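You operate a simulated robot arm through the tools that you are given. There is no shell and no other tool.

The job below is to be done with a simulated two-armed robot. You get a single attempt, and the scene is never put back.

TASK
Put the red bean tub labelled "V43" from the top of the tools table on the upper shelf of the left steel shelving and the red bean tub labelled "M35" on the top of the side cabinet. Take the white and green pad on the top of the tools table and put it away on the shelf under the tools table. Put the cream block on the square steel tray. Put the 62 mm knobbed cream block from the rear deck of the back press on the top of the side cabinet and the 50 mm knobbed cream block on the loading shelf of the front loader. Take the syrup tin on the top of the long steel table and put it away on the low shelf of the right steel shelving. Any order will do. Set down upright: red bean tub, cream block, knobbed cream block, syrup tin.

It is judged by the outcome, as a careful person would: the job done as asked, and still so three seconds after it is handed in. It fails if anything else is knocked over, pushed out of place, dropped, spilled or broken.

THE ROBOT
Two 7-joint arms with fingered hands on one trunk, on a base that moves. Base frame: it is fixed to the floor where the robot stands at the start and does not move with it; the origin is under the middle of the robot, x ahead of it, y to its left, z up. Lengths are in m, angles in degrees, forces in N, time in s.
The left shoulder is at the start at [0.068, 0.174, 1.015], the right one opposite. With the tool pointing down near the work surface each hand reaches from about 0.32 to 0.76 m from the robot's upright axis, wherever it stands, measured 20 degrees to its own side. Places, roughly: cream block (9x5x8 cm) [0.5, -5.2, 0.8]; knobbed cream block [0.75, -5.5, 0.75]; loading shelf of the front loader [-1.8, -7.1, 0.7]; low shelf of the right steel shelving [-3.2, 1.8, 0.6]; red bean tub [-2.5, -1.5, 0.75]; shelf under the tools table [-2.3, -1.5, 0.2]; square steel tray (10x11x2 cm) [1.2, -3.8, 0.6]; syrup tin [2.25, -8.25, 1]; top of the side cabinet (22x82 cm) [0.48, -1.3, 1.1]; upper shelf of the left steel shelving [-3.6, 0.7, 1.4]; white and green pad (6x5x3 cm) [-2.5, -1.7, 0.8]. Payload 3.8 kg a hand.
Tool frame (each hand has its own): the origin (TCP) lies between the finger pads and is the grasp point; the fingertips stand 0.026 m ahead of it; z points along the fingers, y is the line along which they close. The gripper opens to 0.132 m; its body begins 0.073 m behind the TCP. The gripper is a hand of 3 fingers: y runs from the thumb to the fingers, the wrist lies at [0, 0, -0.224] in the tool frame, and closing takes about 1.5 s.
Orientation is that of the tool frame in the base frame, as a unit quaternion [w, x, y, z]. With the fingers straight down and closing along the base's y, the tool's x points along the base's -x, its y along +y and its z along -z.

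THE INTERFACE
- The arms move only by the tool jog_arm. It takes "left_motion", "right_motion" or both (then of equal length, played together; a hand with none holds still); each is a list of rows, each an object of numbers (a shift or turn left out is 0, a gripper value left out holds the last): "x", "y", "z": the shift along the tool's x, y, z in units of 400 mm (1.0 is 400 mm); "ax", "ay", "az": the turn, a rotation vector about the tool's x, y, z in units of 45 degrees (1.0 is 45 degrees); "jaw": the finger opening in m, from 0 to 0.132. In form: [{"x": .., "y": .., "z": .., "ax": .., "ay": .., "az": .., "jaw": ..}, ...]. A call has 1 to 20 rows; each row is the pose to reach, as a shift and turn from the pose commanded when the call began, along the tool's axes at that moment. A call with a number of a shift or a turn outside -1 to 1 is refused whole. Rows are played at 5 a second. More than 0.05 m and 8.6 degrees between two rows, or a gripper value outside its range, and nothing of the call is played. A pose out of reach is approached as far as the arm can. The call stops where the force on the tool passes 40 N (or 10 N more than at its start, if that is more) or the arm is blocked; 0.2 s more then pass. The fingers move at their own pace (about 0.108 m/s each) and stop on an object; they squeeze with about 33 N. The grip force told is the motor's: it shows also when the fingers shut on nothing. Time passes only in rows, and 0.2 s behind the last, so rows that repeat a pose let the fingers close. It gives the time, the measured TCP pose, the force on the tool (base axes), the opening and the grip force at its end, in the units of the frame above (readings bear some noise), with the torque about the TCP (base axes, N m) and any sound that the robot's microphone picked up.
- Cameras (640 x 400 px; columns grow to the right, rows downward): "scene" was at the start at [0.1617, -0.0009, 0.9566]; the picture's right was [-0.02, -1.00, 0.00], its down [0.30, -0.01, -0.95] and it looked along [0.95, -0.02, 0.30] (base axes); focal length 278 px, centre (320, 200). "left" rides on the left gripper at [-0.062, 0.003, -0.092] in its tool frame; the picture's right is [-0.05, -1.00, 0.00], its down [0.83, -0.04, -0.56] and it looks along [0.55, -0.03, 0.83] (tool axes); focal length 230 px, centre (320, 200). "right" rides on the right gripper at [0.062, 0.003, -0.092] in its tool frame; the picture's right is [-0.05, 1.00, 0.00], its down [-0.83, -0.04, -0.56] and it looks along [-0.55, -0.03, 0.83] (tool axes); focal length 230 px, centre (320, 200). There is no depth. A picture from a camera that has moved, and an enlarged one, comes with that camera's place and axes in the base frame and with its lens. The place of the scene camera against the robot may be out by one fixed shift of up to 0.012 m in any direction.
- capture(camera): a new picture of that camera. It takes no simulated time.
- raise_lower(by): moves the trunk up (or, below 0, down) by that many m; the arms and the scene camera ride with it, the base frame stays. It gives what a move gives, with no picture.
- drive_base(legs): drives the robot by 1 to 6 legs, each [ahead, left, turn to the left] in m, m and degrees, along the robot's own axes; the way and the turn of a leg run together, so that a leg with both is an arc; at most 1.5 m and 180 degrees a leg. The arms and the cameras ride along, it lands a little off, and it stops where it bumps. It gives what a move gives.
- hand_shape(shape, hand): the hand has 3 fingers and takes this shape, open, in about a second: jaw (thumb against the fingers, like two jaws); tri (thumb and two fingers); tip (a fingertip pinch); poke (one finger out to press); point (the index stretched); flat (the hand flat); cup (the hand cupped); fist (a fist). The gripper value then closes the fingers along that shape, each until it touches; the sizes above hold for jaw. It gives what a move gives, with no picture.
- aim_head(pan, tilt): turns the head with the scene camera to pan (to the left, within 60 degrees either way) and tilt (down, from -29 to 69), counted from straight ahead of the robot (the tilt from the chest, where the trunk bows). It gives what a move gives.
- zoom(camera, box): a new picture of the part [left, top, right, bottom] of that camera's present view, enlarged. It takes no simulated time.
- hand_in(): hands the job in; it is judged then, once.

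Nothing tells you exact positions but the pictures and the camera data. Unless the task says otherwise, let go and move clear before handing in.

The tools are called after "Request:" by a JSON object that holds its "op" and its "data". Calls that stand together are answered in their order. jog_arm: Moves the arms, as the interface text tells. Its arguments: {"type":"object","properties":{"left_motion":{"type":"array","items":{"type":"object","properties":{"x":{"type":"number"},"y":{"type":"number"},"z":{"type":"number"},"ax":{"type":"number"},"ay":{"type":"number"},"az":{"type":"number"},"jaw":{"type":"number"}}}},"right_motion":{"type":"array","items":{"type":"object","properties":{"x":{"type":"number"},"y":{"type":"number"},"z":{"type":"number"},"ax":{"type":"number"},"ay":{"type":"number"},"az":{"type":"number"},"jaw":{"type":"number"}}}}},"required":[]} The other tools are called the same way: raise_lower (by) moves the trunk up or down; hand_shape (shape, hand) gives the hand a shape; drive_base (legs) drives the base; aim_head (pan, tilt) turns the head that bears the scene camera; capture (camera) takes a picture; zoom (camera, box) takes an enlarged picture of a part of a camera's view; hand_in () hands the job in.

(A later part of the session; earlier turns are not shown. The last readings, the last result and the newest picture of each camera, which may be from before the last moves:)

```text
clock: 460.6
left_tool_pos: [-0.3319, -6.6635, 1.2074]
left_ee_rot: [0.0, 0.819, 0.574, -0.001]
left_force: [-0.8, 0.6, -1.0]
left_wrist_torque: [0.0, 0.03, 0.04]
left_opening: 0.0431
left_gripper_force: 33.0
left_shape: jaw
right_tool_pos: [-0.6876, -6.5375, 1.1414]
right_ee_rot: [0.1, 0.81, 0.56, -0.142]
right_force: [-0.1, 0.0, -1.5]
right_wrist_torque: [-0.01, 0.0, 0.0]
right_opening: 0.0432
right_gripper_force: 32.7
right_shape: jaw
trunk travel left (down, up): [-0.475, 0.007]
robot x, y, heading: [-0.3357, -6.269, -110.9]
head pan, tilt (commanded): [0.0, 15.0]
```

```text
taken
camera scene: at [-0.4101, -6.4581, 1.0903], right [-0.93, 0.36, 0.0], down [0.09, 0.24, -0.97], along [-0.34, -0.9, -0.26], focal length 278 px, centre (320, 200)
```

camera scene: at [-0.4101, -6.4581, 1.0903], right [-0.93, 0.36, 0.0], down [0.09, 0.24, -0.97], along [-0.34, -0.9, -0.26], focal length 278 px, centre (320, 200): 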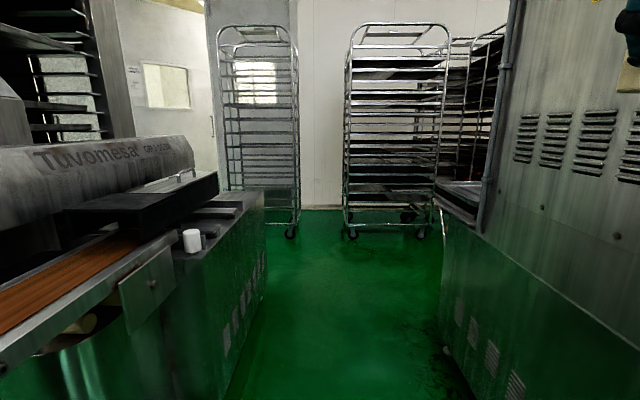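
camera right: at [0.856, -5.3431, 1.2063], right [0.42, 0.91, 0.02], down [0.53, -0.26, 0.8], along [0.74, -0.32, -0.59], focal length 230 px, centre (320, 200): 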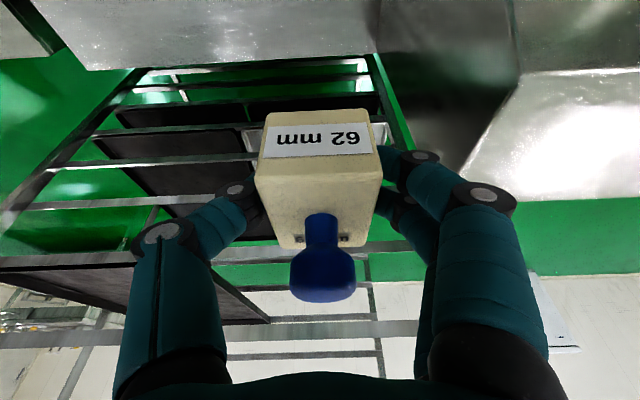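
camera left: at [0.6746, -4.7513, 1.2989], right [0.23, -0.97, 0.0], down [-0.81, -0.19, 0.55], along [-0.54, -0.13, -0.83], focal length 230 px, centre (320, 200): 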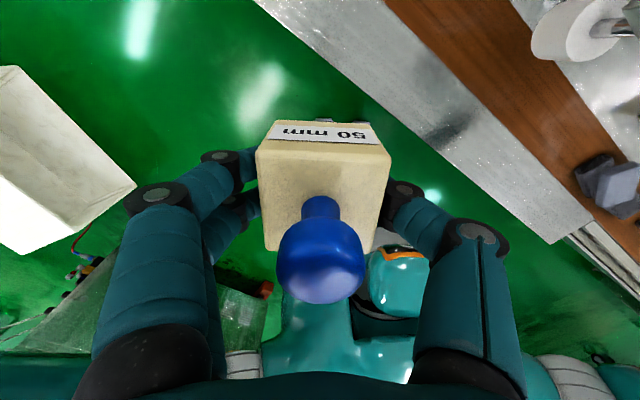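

The loading shelf seems to be the dark ledge at the far end of the loader. I drive further down the lane to see it.

Request:
{"op": "drive_base", "data": {"legs": [[1.3, 0, 0]]}}

Request:
{"op": "drive_base", "data": {"legs": [[0, 0, -60]]}}

Request:
{"op": "aim_head", "data": {"pan": 0, "tilt": 20}}

Request:
{"op": "capture", "data": {"camera": "scene"}}

```text
clock: 467.1
left_tool_pos: [-0.7976, -7.8583, 1.2075]
left_ee_rot: [0.001, 0.822, 0.569, -0.001]
left_force: [0.0, -0.8, -0.8]
left_wrist_torque: [0.01, 0.07, 0.03]
left_opening: 0.0431
left_gripper_force: 33.1
left_shape: jaw
right_tool_pos: [-1.153, -7.7274, 1.1426]
right_ee_rot: [0.101, 0.814, 0.555, -0.143]
right_force: [-0.9, -0.4, -1.1]
right_wrist_torque: [0.02, 0.02, -0.03]
right_opening: 0.0431
right_gripper_force: 33.2
right_shape: jaw
trunk travel left (down, up): [-0.475, 0.007]
robot x, y, heading: [-0.7987, -7.4646, -111.5]
head pan, tilt (commanded): [0.0, 15.0]
```

```text
clock: 469.0
left_tool_pos: [-0.9964, -7.8035, 1.2076]
left_ee_rot: [-0.003, 0.946, 0.325, -0.003]
left_force: [-0.3, -0.6, -1.2]
left_wrist_torque: [0.0, -0.03, -0.01]
left_opening: 0.0429
left_gripper_force: 32.6
left_shape: jaw
right_tool_pos: [-1.2284, -7.5123, 1.144]
right_ee_rot: [0.058, 0.931, 0.32, -0.163]
right_force: [-0.1, -0.6, -1.6]
right_wrist_torque: [-0.01, 0.04, 0.0]
right_opening: 0.0431
right_gripper_force: 33.3
right_shape: jaw
trunk travel left (down, up): [-0.475, 0.007]
robot x, y, heading: [-0.795, -7.4661, -143.0]
head pan, tilt (commanded): [0.0, 15.0]
stopped in leg 1: the robot was blocked; the commanded pose is now the measured one
```

```text
clock: 469.7
left_tool_pos: [-0.9962, -7.8037, 1.2067]
left_ee_rot: [-0.003, 0.946, 0.325, -0.004]
left_force: [-0.4, 0.2, -1.1]
left_wrist_torque: [0.02, -0.01, 0.01]
left_opening: 0.0432
left_gripper_force: 33.1
left_shape: jaw
right_tool_pos: [-1.2293, -7.5132, 1.1432]
right_ee_rot: [0.057, 0.932, 0.319, -0.163]
right_force: [-0.5, 0.3, -0.6]
right_wrist_torque: [0.01, 0.03, 0.0]
right_opening: 0.043
right_gripper_force: 33.0
right_shape: jaw
trunk travel left (down, up): [-0.475, 0.007]
robot x, y, heading: [-0.7924, -7.4623, -142.8]
head pan, tilt (commanded): [0.0, 20.0]
```

```text
taken
camera scene: at [-0.9551, -7.5907, 1.0825], right [-0.6, 0.8, 0.01], down [0.27, 0.21, -0.94], along [-0.75, -0.56, -0.34], focal length 278 px, centre (320, 200)
```

scene: 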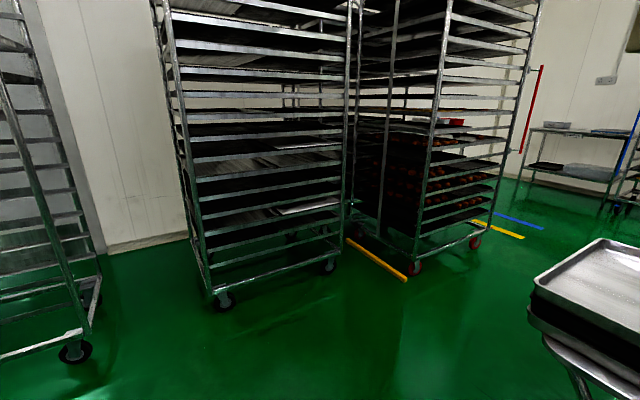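

The turn was blocked partway, likely my right elbow against the tall loader, so I stop turning and just look with the head first.

Request:
{"op": "aim_head", "data": {"pan": -45, "tilt": 25}}

Request:
{"op": "capture", "data": {"camera": "scene"}}

Request:
{"op": "capture", "data": {"camera": "right"}}

```text
clock: 470.8
left_tool_pos: [-0.996, -7.805, 1.2062]
left_ee_rot: [-0.002, 0.946, 0.324, -0.002]
left_force: [0.8, 0.0, -1.1]
left_wrist_torque: [-0.02, 0.03, -0.02]
left_opening: 0.043
left_gripper_force: 32.4
left_shape: jaw
right_tool_pos: [-1.2292, -7.5134, 1.1429]
right_ee_rot: [0.057, 0.932, 0.318, -0.163]
right_force: [0.4, -0.4, -1.5]
right_wrist_torque: [0.02, 0.0, 0.0]
right_opening: 0.043
right_gripper_force: 33.5
right_shape: jaw
trunk travel left (down, up): [-0.475, 0.007]
robot x, y, heading: [-0.799, -7.4654, -142.8]
head pan, tilt (commanded): [-45.0, 25.0]
```

```text
taken
camera scene: at [-0.9722, -7.522, 1.0747], right [0.14, 0.99, 0.0], down [0.41, -0.05, -0.91], along [-0.9, 0.13, -0.42], focal length 278 px, centre (320, 200)
```

scene: 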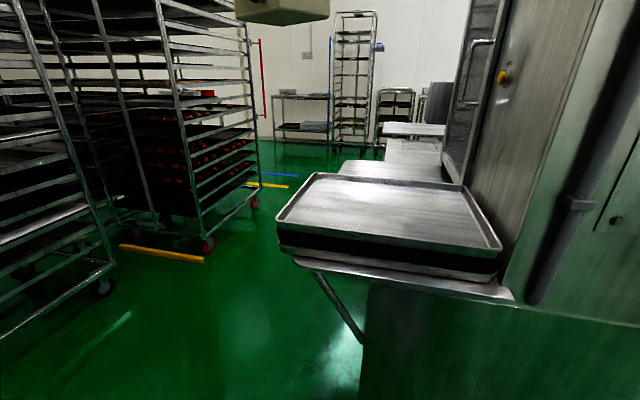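

```text
taken
camera right: at [-1.1568, -7.461, 1.2087], right [0.57, -0.82, 0.02], down [-0.5, -0.33, 0.8], along [-0.65, -0.47, -0.59], focal length 230 px, centre (320, 200)
```

right: 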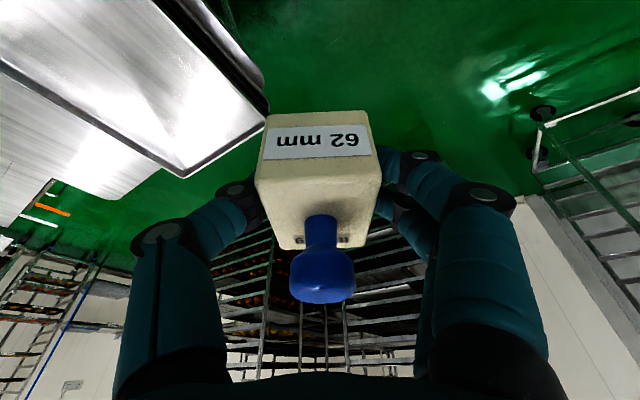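

The loading shelf runs along the loader's end face; its near part holds a stack of trays and the part beyond looks bare. I go round to its open side: straighten, drive on past the end, turn about and look.

Request:
{"op": "aim_head", "data": {"pan": 0, "tilt": 20}}

Request:
{"op": "drive_base", "data": {"legs": [[0, 0, 31.5], [0.8, 0.03, 0]]}}

Request:
{"op": "capture", "data": {"camera": "scene"}}

```text
clock: 471.9
left_tool_pos: [-0.9978, -7.8046, 1.2067]
left_ee_rot: [-0.004, 0.946, 0.325, -0.003]
left_force: [0.1, -0.1, -1.4]
left_wrist_torque: [-0.03, -0.03, 0.04]
left_opening: 0.0431
left_gripper_force: 32.9
left_shape: jaw
right_tool_pos: [-1.2292, -7.5129, 1.144]
right_ee_rot: [0.056, 0.932, 0.318, -0.162]
right_force: [-0.8, 0.0, -0.9]
right_wrist_torque: [-0.02, -0.02, -0.02]
right_opening: 0.0431
right_gripper_force: 33.1
right_shape: jaw
trunk travel left (down, up): [-0.475, 0.007]
robot x, y, heading: [-0.7951, -7.4643, -142.6]
head pan, tilt (commanded): [0.0, 20.0]
```

```text
clock: 477.8
left_tool_pos: [-1.0492, -8.6149, 1.2081]
left_ee_rot: [0.001, 0.818, 0.575, -0.002]
left_force: [-0.1, -0.7, -1.5]
left_wrist_torque: [0.0, 0.01, -0.01]
left_opening: 0.0432
left_gripper_force: 32.5
left_shape: jaw
right_tool_pos: [-1.3998, -8.4935, 1.1414]
right_ee_rot: [0.102, 0.807, 0.565, -0.139]
right_force: [0.0, 0.0, -1.4]
right_wrist_torque: [0.03, 0.0, -0.03]
right_opening: 0.043
right_gripper_force: 33.6
right_shape: jaw
trunk travel left (down, up): [-0.475, 0.007]
robot x, y, heading: [-1.0516, -8.2218, -110.6]
head pan, tilt (commanded): [0.0, 20.0]
```

```text
taken
camera scene: at [-1.1267, -8.4103, 1.0822], right [-0.94, 0.35, 0.0], down [0.12, 0.32, -0.94], along [-0.33, -0.88, -0.34], focal length 278 px, centre (320, 200)
```

scene: 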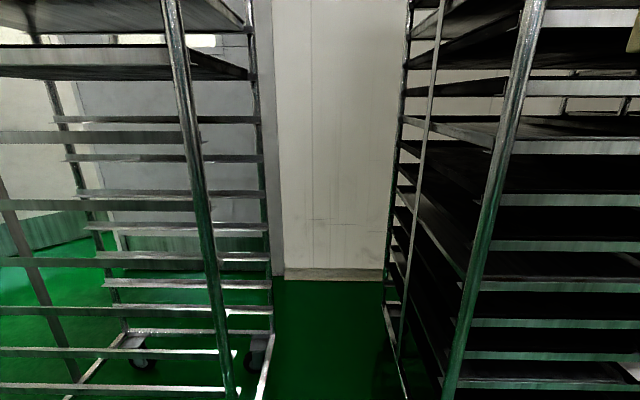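

Request:
{"op": "drive_base", "data": {"legs": [[0, 0, -90], [0, 0, -90]]}}

Request:
{"op": "aim_head", "data": {"pan": 15, "tilt": 25}}

Request:
{"op": "capture", "data": {"camera": "scene"}}

```text
clock: 485.8
left_tool_pos: [-1.0691, -7.829, 1.2066]
left_ee_rot: [0.001, -0.59, 0.807, 0.001]
left_force: [0.9, -0.7, -1.5]
left_wrist_torque: [-0.02, -0.03, 0.01]
left_opening: 0.0431
left_gripper_force: 32.7
left_shape: jaw
right_tool_pos: [-0.7111, -7.938, 1.1397]
right_ee_rot: [0.136, -0.579, 0.797, 0.104]
right_force: [-0.5, -0.3, -0.4]
right_wrist_torque: [-0.01, 0.01, 0.01]
right_opening: 0.0427
right_gripper_force: 33.5
right_shape: jaw
trunk travel left (down, up): [-0.475, 0.007]
robot x, y, heading: [-1.054, -8.2241, 71.6]
head pan, tilt (commanded): [0.0, 20.0]
```

```text
clock: 486.5
left_tool_pos: [-1.0687, -7.8297, 1.2063]
left_ee_rot: [0.002, -0.591, 0.807, 0.001]
left_force: [0.0, 0.4, -1.1]
left_wrist_torque: [0.0, 0.03, -0.03]
left_opening: 0.0427
left_gripper_force: 33.6
left_shape: jaw
right_tool_pos: [-0.7123, -7.9384, 1.1415]
right_ee_rot: [0.136, -0.58, 0.796, 0.105]
right_force: [0.1, -0.6, -1.0]
right_wrist_torque: [-0.03, 0.0, -0.01]
right_opening: 0.043
right_gripper_force: 33.2
right_shape: jaw
trunk travel left (down, up): [-0.475, 0.007]
robot x, y, heading: [-1.0514, -8.2241, 71.5]
head pan, tilt (commanded): [15.0, 25.0]
```

```text
taken
camera scene: at [-1.0158, -8.0273, 1.0741], right [1.0, -0.06, 0.0], down [-0.03, -0.42, -0.91], along [0.06, 0.9, -0.42], focal length 278 px, centre (320, 200)
```

scene: 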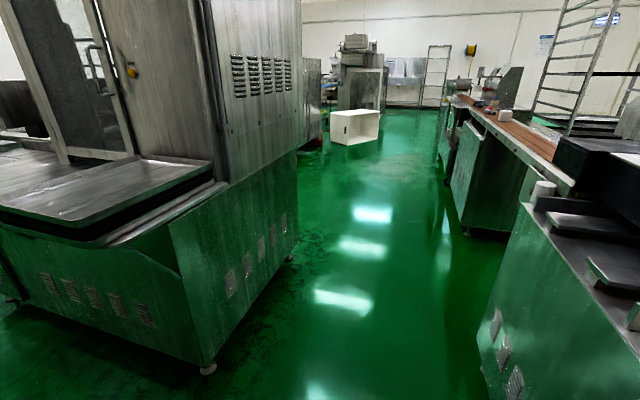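

Request:
{"op": "drive_base", "data": {"legs": [[0, 0, -2.9], [0, 0.95, 0]]}}

Request:
{"op": "aim_head", "data": {"pan": 5, "tilt": 30}}

Request:
{"op": "capture", "data": {"camera": "scene"}}

Request:
{"op": "capture", "data": {"camera": "right"}}

```text
clock: 495.4
left_tool_pos: [-1.9095, -7.4891, 1.2066]
left_ee_rot: [0.002, -0.567, 0.823, 0.001]
left_force: [0.2, -0.2, -1.6]
left_wrist_torque: [-0.01, 0.01, 0.0]
left_opening: 0.0426
left_gripper_force: 33.4
left_shape: jaw
right_tool_pos: [-1.5583, -7.6179, 1.1402]
right_ee_rot: [0.14, -0.558, 0.812, 0.101]
right_force: [0.5, -0.1, -1.7]
right_wrist_torque: [-0.02, -0.03, 0.0]
right_opening: 0.0426
right_gripper_force: 33.2
right_shape: jaw
trunk travel left (down, up): [-0.475, 0.007]
robot x, y, heading: [-1.9115, -7.8829, 68.4]
head pan, tilt (commanded): [15.0, 25.0]
```

```text
clock: 496.1
left_tool_pos: [-1.9084, -7.4904, 1.2061]
left_ee_rot: [0.001, -0.567, 0.824, 0.0]
left_force: [0.9, -0.5, -0.9]
left_wrist_torque: [-0.04, -0.01, 0.0]
left_opening: 0.0427
left_gripper_force: 32.9
left_shape: jaw
right_tool_pos: [-1.5596, -7.6179, 1.1413]
right_ee_rot: [0.138, -0.558, 0.812, 0.101]
right_force: [0.1, 0.0, -1.9]
right_wrist_torque: [-0.01, 0.03, -0.03]
right_opening: 0.0427
right_gripper_force: 32.7
right_shape: jaw
trunk travel left (down, up): [-0.475, 0.007]
robot x, y, heading: [-1.9112, -7.8853, 68.4]
head pan, tilt (commanded): [5.0, 30.0]
```

```text
taken
camera scene: at [-1.8524, -7.6955, 1.0661], right [0.96, -0.28, 0.0], down [-0.14, -0.48, -0.87], along [0.25, 0.83, -0.5], focal length 278 px, centre (320, 200)
```

scene: 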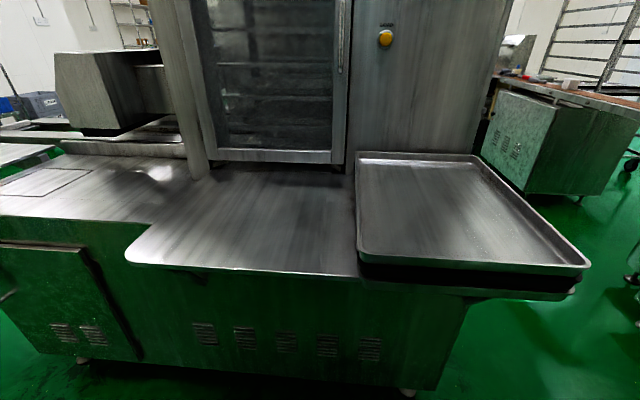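

```text
taken
camera right: at [-1.5933, -7.7, 1.2067], right [-0.91, 0.4, 0.03], down [0.26, 0.54, 0.8], along [0.31, 0.74, -0.6], focal length 230 px, centre (320, 200)
```

right: 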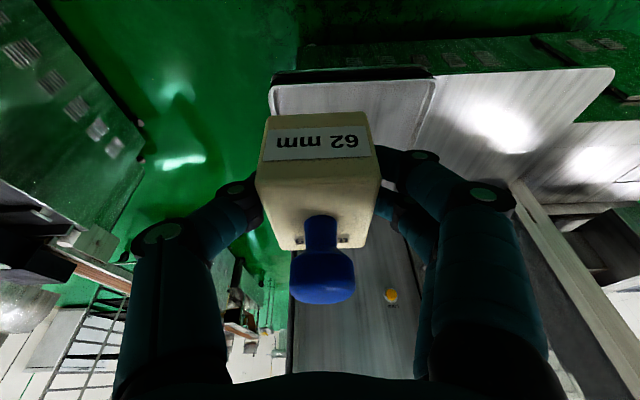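

The bare loading shelf lies right before the glass door, left of the tray stack. I move 8 cm closer and bring the left hand with the 50 mm block over it.

Request:
{"op": "drive_base", "data": {"legs": [[0.08, 0, 0]]}}

Request:
{"op": "jog_arm", "data": {"left_motion": [{"x": -0.08, "z": 0.05}, {"x": -0.16, "z": 0.12}, {"x": -0.24, "z": 0.2}, {"x": -0.32, "z": 0.28}, {"x": -0.4, "z": 0.36}, {"x": -0.48, "z": 0.44}, {"x": -0.5, "z": 0.54}, {"x": -0.5, "z": 0.64}, {"x": -0.5, "z": 0.72}, {"x": -0.5, "z": 0.72}]}}

Request:
{"op": "capture", "data": {"camera": "left"}}

Request:
{"op": "capture", "data": {"camera": "scene"}}

```text
clock: 497.2
left_tool_pos: [-1.8804, -7.4137, 1.2077]
left_ee_rot: [0.002, -0.568, 0.823, 0.002]
left_force: [-1.2, -0.4, -0.4]
left_wrist_torque: [0.0, 0.02, -0.03]
left_opening: 0.0428
left_gripper_force: 33.0
left_shape: jaw
right_tool_pos: [-1.53, -7.5418, 1.1414]
right_ee_rot: [0.14, -0.559, 0.811, 0.101]
right_force: [-0.5, 0.2, -1.1]
right_wrist_torque: [0.0, -0.02, -0.03]
right_opening: 0.0426
right_gripper_force: 32.6
right_shape: jaw
trunk travel left (down, up): [-0.475, 0.007]
robot x, y, heading: [-1.8846, -7.8049, 68.7]
head pan, tilt (commanded): [5.0, 30.0]
```

```text
clock: 499.4
left_tool_pos: [-1.8094, -7.2249, 0.9228]
left_ee_rot: [0.001, -0.569, 0.823, 0.001]
left_force: [-0.7, -0.4, -0.4]
left_wrist_torque: [0.0, -0.02, 0.01]
left_opening: 0.0429
left_gripper_force: 32.7
left_shape: jaw
right_tool_pos: [-1.5302, -7.5415, 1.1414]
right_ee_rot: [0.139, -0.559, 0.811, 0.102]
right_force: [-0.2, 0.5, -1.3]
right_wrist_torque: [0.0, -0.01, -0.02]
right_opening: 0.0427
right_gripper_force: 33.3
right_shape: jaw
trunk travel left (down, up): [-0.475, 0.007]
robot x, y, heading: [-1.8821, -7.8107, 68.4]
head pan, tilt (commanded): [5.0, 30.0]
```

```text
taken
camera left: at [-1.7916, -7.1674, 1.0151], right [0.95, -0.3, 0.0], down [-0.25, -0.79, 0.55], along [-0.17, -0.53, -0.83], focal length 230 px, centre (320, 200)
```

left: 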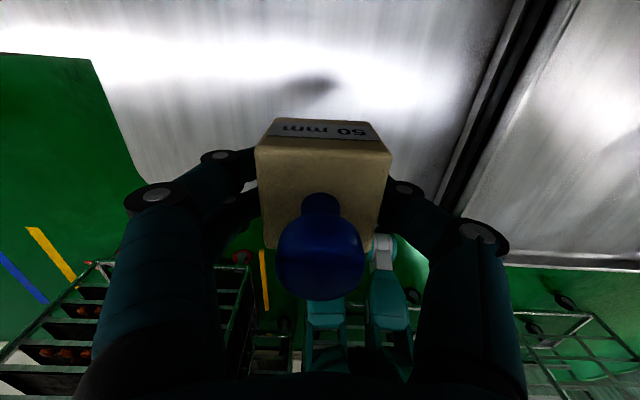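

```text
taken
camera scene: at [-1.8228, -7.62, 1.0662], right [0.96, -0.28, 0.0], down [-0.14, -0.48, -0.87], along [0.25, 0.83, -0.5], focal length 278 px, centre (320, 200)
```

scene: 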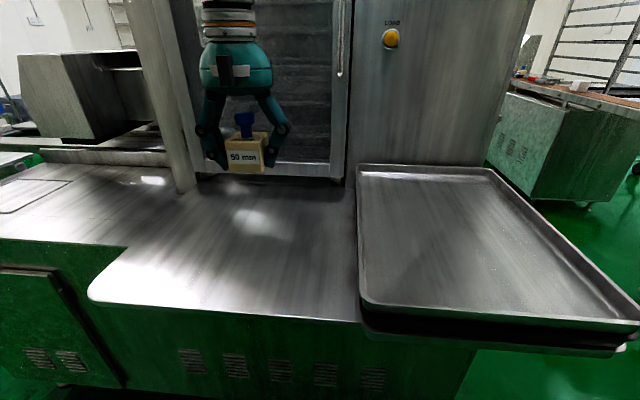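

The shelf surface is at about z 0.71 with its front edge near e1 -7.45; I move 7 cm further in and lower.

Request:
{"op": "jog_arm", "data": {"left_motion": [{"x": -0.06, "z": 0.06}, {"x": -0.12, "z": 0.12}, {"x": -0.175, "z": 0.18}, {"x": -0.175, "z": 0.24}, {"x": -0.175, "z": 0.3}, {"x": -0.175, "z": 0.36}, {"x": -0.175, "z": 0.4}, {"x": -0.175, "z": 0.4}]}}

Request:
{"op": "capture", "data": {"camera": "left"}}

Request:
{"op": "capture", "data": {"camera": "scene"}}

```text
clock: 501.2
left_tool_pos: [-1.797, -7.1825, 0.77]
left_ee_rot: [0.001, -0.568, 0.823, 0.001]
left_force: [-0.3, -0.7, -1.1]
left_wrist_torque: [-0.01, -0.01, 0.02]
left_opening: 0.0429
left_gripper_force: 33.0
left_shape: jaw
left hand out of reach, approached as far as the arm can: row 4, 5, 6, 7, 8
right_tool_pos: [-1.5294, -7.5425, 1.1421]
right_ee_rot: [0.139, -0.558, 0.812, 0.101]
right_force: [0.4, 0.2, -1.2]
right_wrist_torque: [0.0, 0.0, 0.0]
right_opening: 0.0427
right_gripper_force: 32.8
right_shape: jaw
trunk travel left (down, up): [-0.475, 0.007]
robot x, y, heading: [-1.881, -7.8064, 68.7]
head pan, tilt (commanded): [5.0, 30.0]
```

```text
taken
camera left: at [-1.7784, -7.1232, 0.8633], right [0.95, -0.3, 0.0], down [-0.25, -0.79, 0.55], along [-0.17, -0.53, -0.83], focal length 230 px, centre (320, 200)
```

left: 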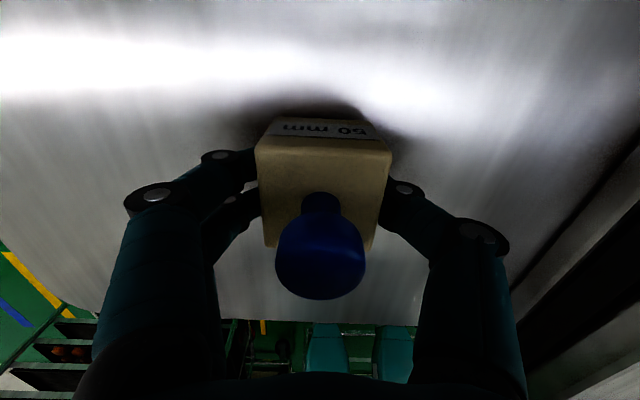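

```text
taken
camera scene: at [-1.8226, -7.6199, 1.0661], right [0.96, -0.28, 0.0], down [-0.14, -0.48, -0.87], along [0.25, 0.83, -0.5], focal length 278 px, centre (320, 200)
```

scene: 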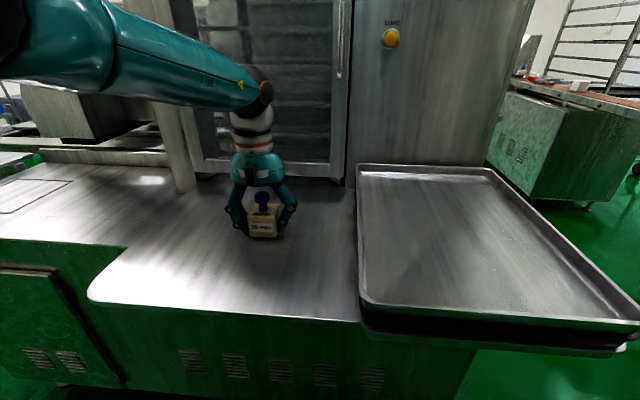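

Request:
{"op": "jog_arm", "data": {"left_motion": [{"z": 0.02}, {"z": 0.04}, {"z": 0.055}, {"z": 0.065}, {"z": 0.065}]}}

Request:
{"op": "zoom", "data": {"camera": "scene", "box": [180, 140, 340, 260]}}

```text
clock: 502.1
left_tool_pos: [-1.7956, -7.1816, 0.7626]
left_ee_rot: [0.01, -0.568, 0.823, 0.005]
left_force: [-2.0, -5.9, 29.2]
left_wrist_torque: [-0.08, 0.2, 0.03]
left_opening: 0.045
left_gripper_force: 33.1
left_shape: jaw
left hand out of reach, approached as far as the arm can: row 2, 3, 4
right_tool_pos: [-1.5305, -7.5436, 1.1417]
right_ee_rot: [0.14, -0.558, 0.811, 0.102]
right_force: [0.2, 0.0, -0.7]
right_wrist_torque: [-0.01, -0.03, -0.02]
right_opening: 0.0426
right_gripper_force: 32.6
right_shape: jaw
trunk travel left (down, up): [-0.475, 0.007]
robot x, y, heading: [-1.8839, -7.8042, 68.4]
head pan, tilt (commanded): [5.0, 30.0]
stopped in row 4 (left hand): the force on the tool passed its limit at 43 N (the readings are from after the stop); the commanded pose is now the measured one
```

```text
3.33 times, centred on (260, 200) of scene
camera zoom: at [-1.8236, -7.6222, 1.0667], right [0.96, -0.28, 0.0], down [-0.14, -0.48, -0.87], along [0.25, 0.83, -0.5], focal length 926 px, centre (520, 200)
```

zoom: 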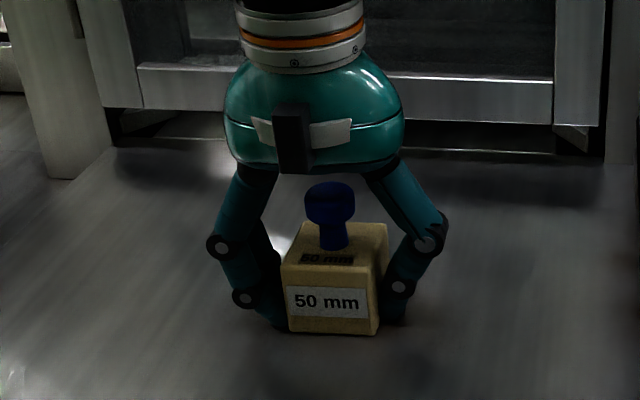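

The block is on the shelf with some pressure. I ease off a few millimetres, then release.

Request:
{"op": "jog_arm", "data": {"left_motion": [{"z": -0.008}, {"z": -0.012}, {"z": -0.012}]}}

Request:
{"op": "zoom", "data": {"camera": "scene", "box": [180, 140, 340, 260]}}

```text
clock: 502.9
left_tool_pos: [-1.7954, -7.1819, 0.7634]
left_ee_rot: [0.008, -0.568, 0.823, 0.004]
left_force: [-0.7, 0.3, 20.9]
left_wrist_torque: [0.02, 0.12, 0.04]
left_opening: 0.0447
left_gripper_force: 33.3
left_shape: jaw
right_tool_pos: [-1.5304, -7.5434, 1.1413]
right_ee_rot: [0.14, -0.557, 0.812, 0.101]
right_force: [0.0, -0.5, -0.7]
right_wrist_torque: [-0.02, 0.01, -0.03]
right_opening: 0.0422
right_gripper_force: 33.0
right_shape: jaw
trunk travel left (down, up): [-0.475, 0.007]
robot x, y, heading: [-1.8833, -7.8073, 68.4]
head pan, tilt (commanded): [5.0, 30.0]
```

```text
3.33 times, centred on (260, 200) of scene
camera zoom: at [-1.823, -7.6213, 1.0665], right [0.96, -0.28, 0.0], down [-0.14, -0.48, -0.87], along [0.25, 0.83, -0.5], focal length 926 px, centre (520, 200)
```

zoom: 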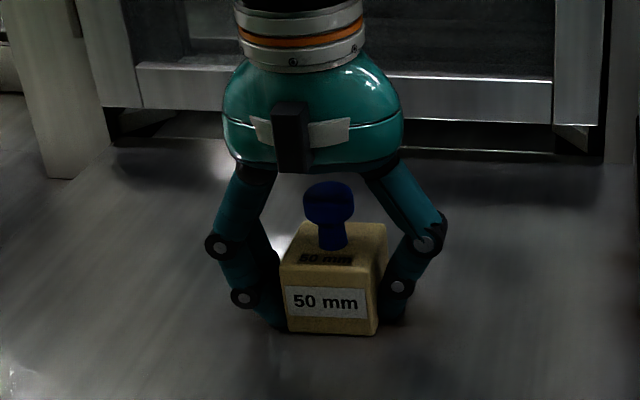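

Request:
{"op": "jog_arm", "data": {"left_motion": [{"z": -0.008}, {"z": -0.015}, {"z": -0.015}]}}

```text
clock: 503.7
left_tool_pos: [-1.7953, -7.1839, 0.7655]
left_ee_rot: [0.004, -0.568, 0.823, 0.002]
left_force: [-0.5, -0.3, -1.3]
left_wrist_torque: [0.01, -0.01, 0.0]
left_opening: 0.0449
left_gripper_force: 33.0
left_shape: jaw
right_tool_pos: [-1.5294, -7.5412, 1.1394]
right_ee_rot: [0.139, -0.557, 0.812, 0.1]
right_force: [0.0, 1.2, -1.7]
right_wrist_torque: [-0.01, -0.02, -0.02]
right_opening: 0.0427
right_gripper_force: 33.6
right_shape: jaw
trunk travel left (down, up): [-0.475, 0.007]
robot x, y, heading: [-1.879, -7.8076, 68.5]
head pan, tilt (commanded): [5.0, 30.0]
```

Request:
{"op": "jog_arm", "data": {"left_motion": [{"z": 0.003, "jaw": 0.055}, {"z": 0.003, "jaw": 0.075}, {"z": 0.003, "jaw": 0.1}, {"z": 0.003, "jaw": 0.1}, {"z": 0.003, "jaw": 0.1}, {"z": -0.06}, {"z": -0.14}, {"z": -0.24}, {"z": -0.34}, {"z": -0.44}, {"z": -0.44}]}}

Request:
{"op": "capture", "data": {"camera": "left"}}

Request:
{"op": "capture", "data": {"camera": "scene"}}

```text
clock: 506.1
left_tool_pos: [-1.7951, -7.1863, 0.9448]
left_ee_rot: [0.006, -0.568, 0.823, 0.004]
left_force: [0.4, 0.0, 0.0]
left_wrist_torque: [0.02, 0.0, -0.01]
left_opening: 0.0996
left_gripper_force: 0.1
left_shape: jaw
right_tool_pos: [-1.53, -7.5411, 1.1403]
right_ee_rot: [0.139, -0.557, 0.812, 0.101]
right_force: [0.2, -0.4, -1.3]
right_wrist_torque: [0.01, 0.01, 0.04]
right_opening: 0.0424
right_gripper_force: 32.2
right_shape: jaw
trunk travel left (down, up): [-0.475, 0.007]
robot x, y, heading: [-1.8847, -7.8086, 68.8]
head pan, tilt (commanded): [5.0, 30.0]
```

```text
taken
camera left: at [-1.777, -7.1274, 1.0375], right [0.95, -0.3, 0.0], down [-0.26, -0.8, 0.54], along [-0.16, -0.52, -0.84], focal length 230 px, centre (320, 200)
```

left: 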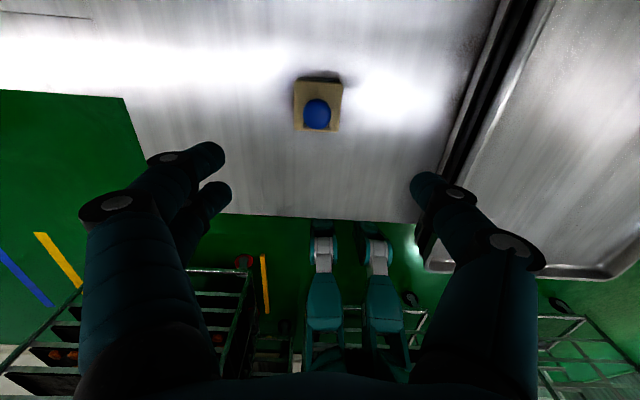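

```text
taken
camera scene: at [-1.8227, -7.6196, 1.066], right [0.96, -0.28, 0.0], down [-0.14, -0.48, -0.87], along [0.25, 0.83, -0.5], focal length 278 px, centre (320, 200)
```

scene: 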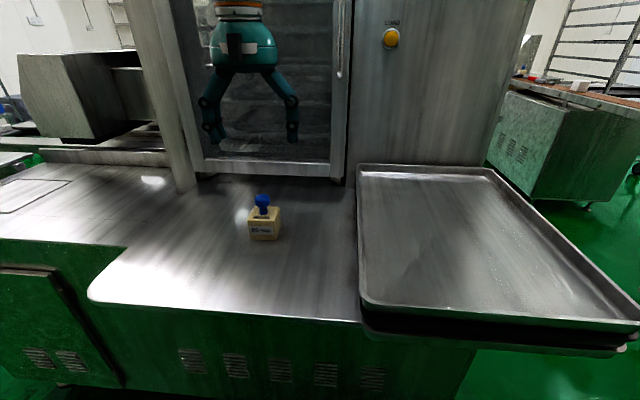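

The 50 mm block stands on the loading shelf. Now for the syrup tin: I draw the left hand back, strafe back to the lane end, and look toward the other side of the room.

Request:
{"op": "jog_arm", "data": {"left_motion": [{"x": 0.08, "z": -0.08, "jaw": 0.13}, {"x": 0.16, "z": -0.16}, {"x": 0.24, "z": -0.24}, {"x": 0.32, "z": -0.32}, {"x": 0.4, "z": -0.4}, {"x": 0.48, "z": -0.48}, {"x": 0.55, "z": -0.55}, {"x": 0.55, "z": -0.55}]}}

Request:
{"op": "drive_base", "data": {"legs": [[-0.08, 0, 0], [0, -0.98, 0], [0, 0, -90]]}}

Request:
{"op": "aim_head", "data": {"pan": 0, "tilt": 15}}

Request:
{"op": "capture", "data": {"camera": "scene"}}

```text
clock: 507.9
left_tool_pos: [-1.8795, -7.3935, 1.1597]
left_ee_rot: [0.007, -0.568, 0.823, 0.003]
left_force: [-0.1, 0.2, -0.4]
left_wrist_torque: [-0.04, 0.01, 0.01]
left_opening: 0.1302
left_gripper_force: 0.1
left_shape: jaw
right_tool_pos: [-1.5295, -7.5407, 1.1409]
right_ee_rot: [0.138, -0.559, 0.812, 0.1]
right_force: [-0.2, 0.6, -1.7]
right_wrist_torque: [-0.04, -0.02, 0.01]
right_opening: 0.0426
right_gripper_force: 32.8
right_shape: jaw
trunk travel left (down, up): [-0.475, 0.007]
robot x, y, heading: [-1.8816, -7.8106, 68.6]
head pan, tilt (commanded): [5.0, 30.0]
```

```text
clock: 521.4
left_tool_pos: [-0.5877, -8.2608, 1.1586]
left_ee_rot: [0.007, 0.196, 0.981, -0.002]
left_force: [0.1, 0.1, 0.0]
left_wrist_torque: [-0.01, -0.05, -0.02]
left_opening: 0.1297
left_gripper_force: 0.0
left_shape: jaw
right_tool_pos: [-0.7455, -8.605, 1.1414]
right_ee_rot: [0.17, 0.194, 0.966, -0.029]
right_force: [0.6, -0.5, -1.4]
right_wrist_torque: [0.02, 0.0, -0.01]
right_opening: 0.0426
right_gripper_force: 33.4
right_shape: jaw
trunk travel left (down, up): [-0.475, 0.007]
robot x, y, heading: [-0.9987, -8.2423, -23.5]
head pan, tilt (commanded): [5.0, 30.0]
```

```text
clock: 522.2
left_tool_pos: [-0.5881, -8.2612, 1.1598]
left_ee_rot: [0.006, 0.196, 0.981, -0.002]
left_force: [-0.1, 0.6, -0.5]
left_wrist_torque: [0.0, 0.03, 0.0]
left_opening: 0.1299
left_gripper_force: 0.0
left_shape: jaw
right_tool_pos: [-0.7448, -8.6054, 1.1412]
right_ee_rot: [0.169, 0.196, 0.966, -0.03]
right_force: [-0.4, 0.1, -0.1]
right_wrist_torque: [-0.01, 0.0, 0.0]
right_opening: 0.0424
right_gripper_force: 33.0
right_shape: jaw
trunk travel left (down, up): [-0.475, 0.007]
robot x, y, heading: [-0.9984, -8.2437, -23.4]
head pan, tilt (commanded): [0.0, 15.0]
```

```text
taken
camera scene: at [-0.8195, -8.3226, 1.0903], right [-0.4, -0.92, 0.0], down [-0.24, 0.1, -0.97], along [0.89, -0.38, -0.26], focal length 278 px, centre (320, 200)
```

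scene: 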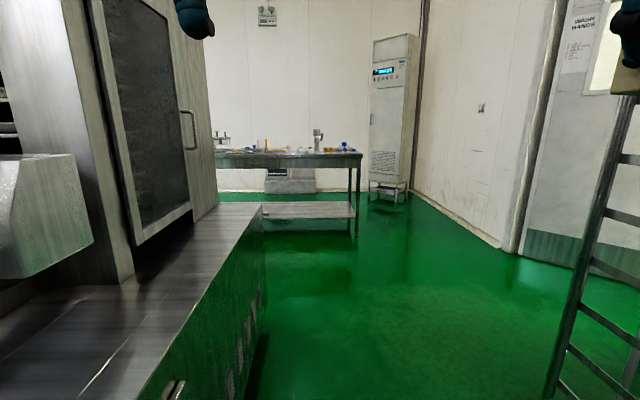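

Beyond the oven's end there is an open passage to a long steel table. I shift to the middle of the passage and drive through.

Request:
{"op": "drive_base", "data": {"legs": [[0, -0.26, 2], [1.5, 0, 0]]}}

Request:
{"op": "capture", "data": {"camera": "scene"}}

Request:
{"op": "aim_head", "data": {"pan": 40, "tilt": 15}}

Request:
{"op": "capture", "data": {"camera": "scene"}}

```text
clock: 523.7
left_tool_pos: [-0.6204, -8.3237, 1.1601]
left_ee_rot: [0.008, 0.191, 0.982, -0.006]
left_force: [0.0, -0.5, 0.6]
left_wrist_torque: [0.02, -0.01, 0.01]
left_opening: 0.1298
left_gripper_force: 0.0
left_shape: jaw
right_tool_pos: [-0.7739, -8.6665, 1.1428]
right_ee_rot: [0.168, 0.186, 0.968, -0.03]
right_force: [0.7, -0.2, -1.0]
right_wrist_torque: [0.0, 0.02, -0.02]
right_opening: 0.0427
right_gripper_force: 33.4
right_shape: jaw
trunk travel left (down, up): [-0.475, 0.007]
robot x, y, heading: [-1.0366, -8.3173, -23.1]
head pan, tilt (commanded): [0.0, 15.0]
stopped in leg 1: the robot was blocked; the commanded pose is now the measured one
```

```text
taken
camera scene: at [-0.8514, -8.3882, 1.0913], right [-0.39, -0.92, 0.01], down [-0.24, 0.09, -0.97], along [0.89, -0.38, -0.26], focal length 278 px, centre (320, 200)
```

scene: 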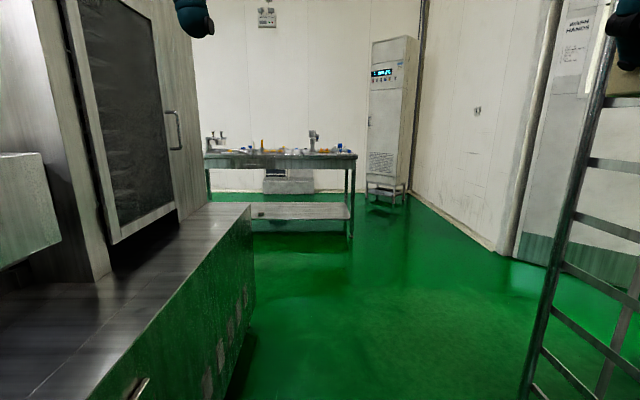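

```text
clock: 524.8
left_tool_pos: [-0.6182, -8.3239, 1.1597]
left_ee_rot: [0.008, 0.191, 0.982, -0.007]
left_force: [-0.7, 0.6, 0.9]
left_wrist_torque: [0.0, 0.0, -0.01]
left_opening: 0.1301
left_gripper_force: 0.0
left_shape: jaw
right_tool_pos: [-0.7739, -8.6664, 1.1418]
right_ee_rot: [0.167, 0.186, 0.968, -0.03]
right_force: [1.4, -0.4, -0.8]
right_wrist_torque: [-0.03, 0.03, -0.02]
right_opening: 0.0424
right_gripper_force: 32.8
right_shape: jaw
trunk travel left (down, up): [-0.475, 0.007]
robot x, y, heading: [-1.0322, -8.3191, -22.8]
head pan, tilt (commanded): [40.0, 15.0]
```

```text
taken
camera scene: at [-0.8481, -8.3244, 1.0904], right [0.3, -0.96, 0.01], down [-0.25, -0.09, -0.96], along [0.92, 0.28, -0.26], focal length 278 px, centre (320, 200)
```

scene: 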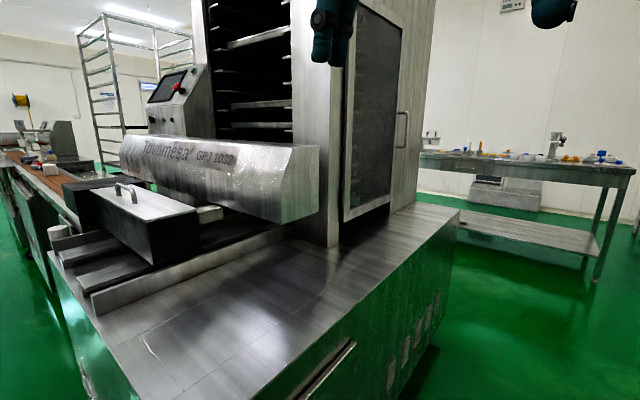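

My right elbow touched the rack. I move slightly left, and extend both hands forward so the elbows come in.

Request:
{"op": "drive_base", "data": {"legs": [[0, 0.06, 0]]}}

Request:
{"op": "jog_arm", "data": {"right_motion": [{"x": -0.09, "z": 0.033, "y": 0.05}, {"x": -0.18, "z": 0.066, "y": 0.1}, {"x": -0.27, "z": 0.099, "y": 0.15}, {"x": -0.36, "z": 0.132, "y": 0.2}, {"x": -0.45, "z": 0.165, "y": 0.25}, {"x": -0.45, "z": 0.165, "y": 0.25}], "left_motion": [{"x": -0.1}, {"x": -0.2}, {"x": -0.3}, {"x": -0.4}, {"x": -0.45}, {"x": -0.45}]}}

Request:
{"op": "capture", "data": {"camera": "left"}}

Request:
{"op": "aim_head", "data": {"pan": -40, "tilt": 15}}

Request:
{"op": "capture", "data": {"camera": "scene"}}

```text
clock: 526.0
left_tool_pos: [-0.598, -8.2774, 1.1592]
left_ee_rot: [0.007, 0.192, 0.981, -0.003]
left_force: [-0.4, -0.5, -1.0]
left_wrist_torque: [-0.01, -0.02, 0.02]
left_opening: 0.1301
left_gripper_force: 0.2
left_shape: jaw
right_tool_pos: [-0.7506, -8.6214, 1.1386]
right_ee_rot: [0.167, 0.187, 0.968, -0.027]
right_force: [-0.5, 0.1, -1.3]
right_wrist_torque: [-0.02, 0.01, 0.0]
right_opening: 0.0424
right_gripper_force: 32.9
right_shape: jaw
trunk travel left (down, up): [-0.475, 0.007]
robot x, y, heading: [-1.0106, -8.2613, -22.7]
head pan, tilt (commanded): [40.0, 15.0]
```

```text
clock: 527.4
left_tool_pos: [-0.429, -8.3424, 1.1625]
left_ee_rot: [0.007, 0.19, 0.982, -0.002]
left_force: [-0.1, 1.0, 0.6]
left_wrist_torque: [-0.01, -0.05, 0.03]
left_opening: 0.1298
left_gripper_force: 0.1
left_shape: jaw
right_tool_pos: [-0.5344, -8.5989, 1.1374]
right_ee_rot: [0.167, 0.187, 0.968, -0.026]
right_force: [-0.5, -0.2, -0.8]
right_wrist_torque: [0.03, 0.0, -0.01]
right_opening: 0.0425
right_gripper_force: 33.0
right_shape: jaw
trunk travel left (down, up): [-0.475, 0.007]
robot x, y, heading: [-1.011, -8.2637, -22.6]
head pan, tilt (commanded): [40.0, 15.0]
```

```text
taken
camera left: at [-0.3735, -8.3626, 1.2556], right [-0.33, -0.95, 0.0], down [-0.79, 0.28, 0.54], along [-0.51, 0.18, -0.84], focal length 230 px, centre (320, 200)
```

left: 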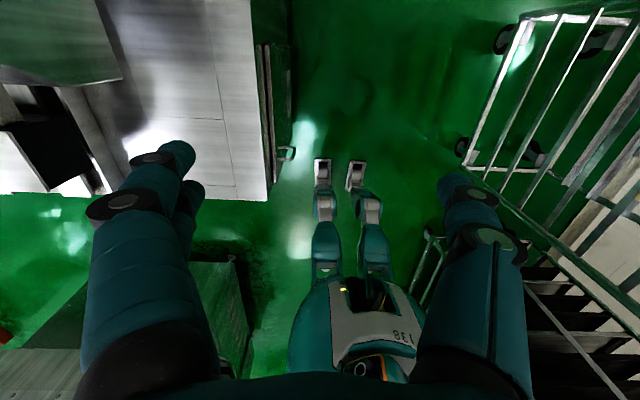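

```text
clock: 529.0
left_tool_pos: [-0.4298, -8.3426, 1.162]
left_ee_rot: [0.007, 0.191, 0.981, -0.002]
left_force: [0.4, -0.7, -0.1]
left_wrist_torque: [0.01, 0.01, -0.01]
left_opening: 0.1297
left_gripper_force: 0.1
left_shape: jaw
right_tool_pos: [-0.5342, -8.5975, 1.1358]
right_ee_rot: [0.167, 0.187, 0.968, -0.026]
right_force: [0.2, -0.2, -1.8]
right_wrist_torque: [-0.01, 0.01, 0.01]
right_opening: 0.0426
right_gripper_force: 32.8
right_shape: jaw
trunk travel left (down, up): [-0.475, 0.007]
robot x, y, heading: [-1.0144, -8.2635, -23.0]
head pan, tilt (commanded): [-40.0, 15.0]
```

```text
taken
camera scene: at [-0.872, -8.3885, 1.0903], right [-0.89, -0.46, 0.0], down [-0.12, 0.23, -0.97], along [0.44, -0.86, -0.26], focal length 278 px, centre (320, 200)
```

scene: 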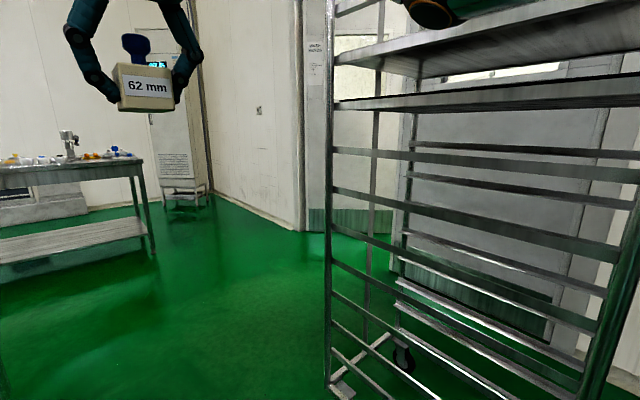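

From the overhead hand view I sit close to the oven deck on the left, with the rack 0.7 m to the right. With elbows drawn in I shift right a little and drive forward.

Request:
{"op": "drive_base", "data": {"legs": [[0, -0.12, 1.5]]}}

Request:
{"op": "drive_base", "data": {"legs": [[0.7, 0, 0]]}}

Request:
{"op": "capture", "data": {"camera": "left"}}

```text
clock: 530.7
left_tool_pos: [-0.4727, -8.4393, 1.1621]
left_ee_rot: [0.008, 0.179, 0.984, -0.001]
left_force: [-0.2, -1.3, -0.2]
left_wrist_torque: [0.02, -0.02, 0.03]
left_opening: 0.1298
left_gripper_force: 0.1
left_shape: jaw
right_tool_pos: [-0.5718, -8.6966, 1.1355]
right_ee_rot: [0.168, 0.175, 0.97, -0.024]
right_force: [-0.2, 0.4, -1.3]
right_wrist_torque: [0.06, 0.02, 0.01]
right_opening: 0.0424
right_gripper_force: 32.6
right_shape: jaw
trunk travel left (down, up): [-0.475, 0.007]
robot x, y, heading: [-1.0548, -8.3744, -21.5]
head pan, tilt (commanded): [-40.0, 15.0]
```

```text
clock: 534.5
left_tool_pos: [0.1782, -8.6843, 1.1631]
left_ee_rot: [0.008, 0.174, 0.985, -0.002]
left_force: [0.1, 0.6, 0.3]
left_wrist_torque: [-0.01, -0.02, 0.02]
left_opening: 0.13
left_gripper_force: 0.1
left_shape: jaw
right_tool_pos: [0.0815, -8.942, 1.1349]
right_ee_rot: [0.168, 0.169, 0.971, -0.023]
right_force: [-0.4, 0.6, -0.8]
right_wrist_torque: [0.01, -0.02, -0.01]
right_opening: 0.0424
right_gripper_force: 33.0
right_shape: jaw
trunk travel left (down, up): [-0.475, 0.007]
robot x, y, heading: [-0.3988, -8.6246, -20.7]
head pan, tilt (commanded): [-40.0, 15.0]
```

```text
taken
camera left: at [0.2359, -8.7022, 1.2554], right [-0.29, -0.96, 0.0], down [-0.8, 0.25, 0.54], along [-0.52, 0.16, -0.84], focal length 230 px, centre (320, 200)
```

left: 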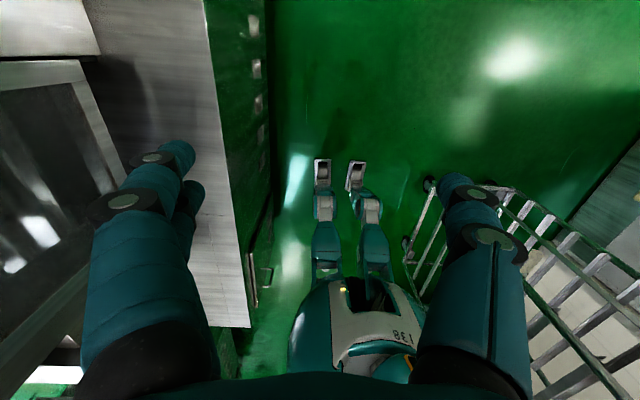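

The passage works; I continue forward and then look toward the table on the left.

Request:
{"op": "drive_base", "data": {"legs": [[0.9, 0, 0]]}}

Request:
{"op": "aim_head", "data": {"pan": 30, "tilt": 18}}

Request:
{"op": "capture", "data": {"camera": "scene"}}

Request:
{"op": "aim_head", "data": {"pan": 0, "tilt": 18}}

Request:
{"op": "capture", "data": {"camera": "scene"}}

```text
clock: 539.1
left_tool_pos: [0.9941, -8.9903, 1.1633]
left_ee_rot: [0.008, 0.172, 0.985, -0.003]
left_force: [-1.1, 0.8, -0.2]
left_wrist_torque: [-0.01, -0.01, -0.01]
left_opening: 0.13
left_gripper_force: 0.1
left_shape: jaw
right_tool_pos: [0.8978, -9.2486, 1.1363]
right_ee_rot: [0.166, 0.168, 0.971, -0.023]
right_force: [0.2, 0.4, -0.9]
right_wrist_torque: [-0.02, 0.03, 0.0]
right_opening: 0.0427
right_gripper_force: 32.5
right_shape: jaw
trunk travel left (down, up): [-0.475, 0.007]
robot x, y, heading: [0.4113, -8.9337, -20.5]
head pan, tilt (commanded): [-40.0, 15.0]
```

```text
clock: 540.5
left_tool_pos: [0.9939, -8.9899, 1.1629]
left_ee_rot: [0.007, 0.172, 0.985, -0.002]
left_force: [-0.7, -0.6, 0.6]
left_wrist_torque: [-0.04, 0.0, 0.02]
left_opening: 0.1297
left_gripper_force: 0.0
left_shape: jaw
right_tool_pos: [0.8988, -9.2484, 1.1366]
right_ee_rot: [0.168, 0.169, 0.971, -0.023]
right_force: [0.5, -1.3, -1.5]
right_wrist_torque: [-0.01, 0.03, 0.01]
right_opening: 0.0427
right_gripper_force: 32.9
right_shape: jaw
trunk travel left (down, up): [-0.475, 0.007]
robot x, y, heading: [0.4107, -8.9334, -20.6]
head pan, tilt (commanded): [30.0, 18.0]
```

```text
taken
camera scene: at [0.5997, -8.956, 1.0854], right [0.16, -0.99, 0.0], down [-0.3, -0.05, -0.95], along [0.94, 0.16, -0.31], focal length 278 px, centre (320, 200)
```

scene: 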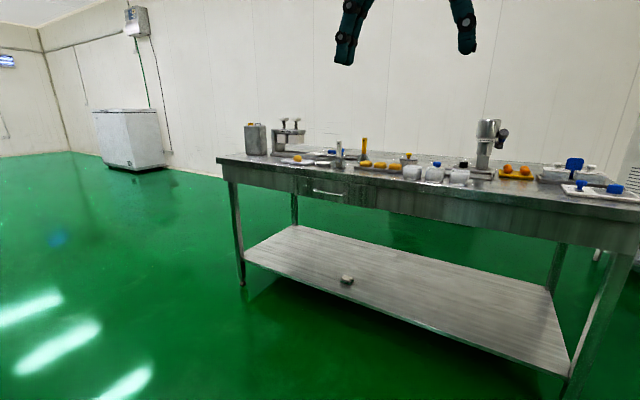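

```text
clock: 541.5
left_tool_pos: [0.9939, -8.9909, 1.1614]
left_ee_rot: [0.007, 0.172, 0.985, -0.002]
left_force: [0.2, 0.1, -0.5]
left_wrist_torque: [0.03, -0.02, 0.02]
left_opening: 0.1296
left_gripper_force: 0.2
left_shape: jaw
right_tool_pos: [0.8985, -9.2471, 1.1367]
right_ee_rot: [0.167, 0.168, 0.971, -0.023]
right_force: [0.6, 0.1, -0.8]
right_wrist_torque: [-0.01, 0.03, 0.02]
right_opening: 0.0426
right_gripper_force: 33.2
right_shape: jaw
trunk travel left (down, up): [-0.475, 0.007]
robot x, y, heading: [0.4101, -8.9353, -20.7]
head pan, tilt (commanded): [0.0, 18.0]
```

```text
taken
camera scene: at [0.595, -9.0039, 1.0854], right [-0.35, -0.94, 0.0], down [-0.29, 0.11, -0.95], along [0.89, -0.33, -0.31], focal length 278 px, centre (320, 200)
```

scene: 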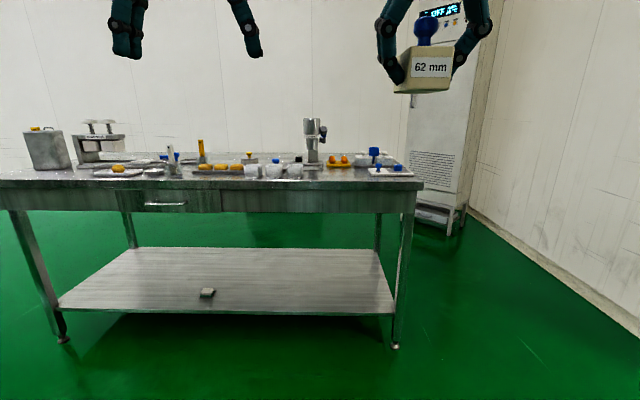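

Request:
{"op": "zoom", "data": {"camera": "scene", "box": [0, 100, 200, 220]}}

Request:
{"op": "drive_base", "data": {"legs": [[0.1, 0.9, 0]]}}

Request:
{"op": "aim_head", "data": {"pan": 5, "tilt": 18}}

Request:
{"op": "capture", "data": {"camera": "scene"}}

```text
3.20 times, centred on (100, 160) of scene
camera zoom: at [0.595, -9.0039, 1.0854], right [-0.35, -0.94, 0.0], down [-0.29, 0.11, -0.95], along [0.89, -0.33, -0.31], focal length 888 px, centre (1024, 328)
```

zoom: 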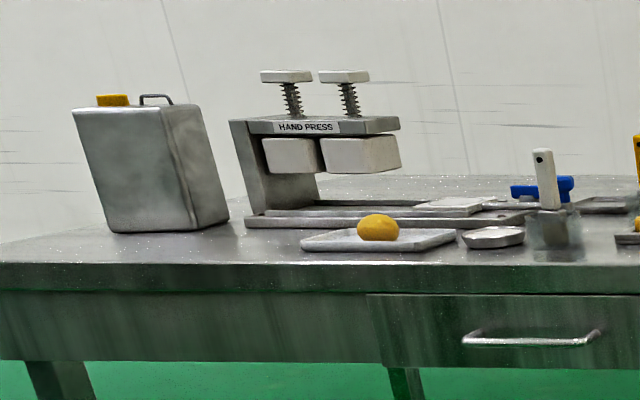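

```text
clock: 544.2
left_tool_pos: [1.0538, -8.8718, 1.162]
left_ee_rot: [0.006, 0.171, 0.985, -0.002]
left_force: [-0.1, -0.2, 0.1]
left_wrist_torque: [0.02, -0.02, 0.01]
left_opening: 0.1299
left_gripper_force: 0.1
left_shape: jaw
right_tool_pos: [0.96, -9.1304, 1.1353]
right_ee_rot: [0.167, 0.167, 0.971, -0.022]
right_force: [0.4, -0.9, -1.4]
right_wrist_torque: [0.03, 0.03, -0.01]
right_opening: 0.0423
right_gripper_force: 32.7
right_shape: jaw
trunk travel left (down, up): [-0.475, 0.007]
robot x, y, heading: [0.4761, -8.8157, -20.4]
head pan, tilt (commanded): [0.0, 18.0]
stopped in leg 1: the robot was blocked; the commanded pose is now the measured one
```

```text
clock: 544.8
left_tool_pos: [1.0553, -8.8704, 1.1621]
left_ee_rot: [0.006, 0.169, 0.986, -0.002]
left_force: [0.2, 0.8, 0.2]
left_wrist_torque: [-0.04, -0.01, 0.02]
left_opening: 0.1299
left_gripper_force: 0.1
left_shape: jaw
right_tool_pos: [0.9602, -9.13, 1.1352]
right_ee_rot: [0.166, 0.167, 0.972, -0.022]
right_force: [-0.1, 0.3, -1.5]
right_wrist_torque: [0.0, 0.02, 0.0]
right_opening: 0.0425
right_gripper_force: 33.2
right_shape: jaw
trunk travel left (down, up): [-0.475, 0.007]
robot x, y, heading: [0.4714, -8.8157, -20.6]
head pan, tilt (commanded): [5.0, 18.0]
```

```text
taken
camera scene: at [0.658, -8.8794, 1.0854], right [-0.27, -0.96, 0.0], down [-0.3, 0.08, -0.95], along [0.92, -0.25, -0.31], focal length 278 px, centre (320, 200)
```

scene: 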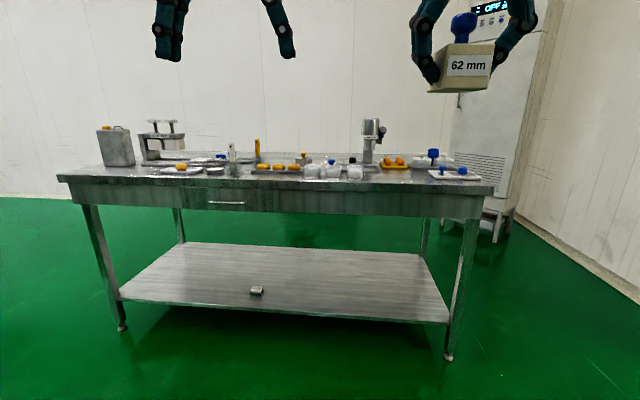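

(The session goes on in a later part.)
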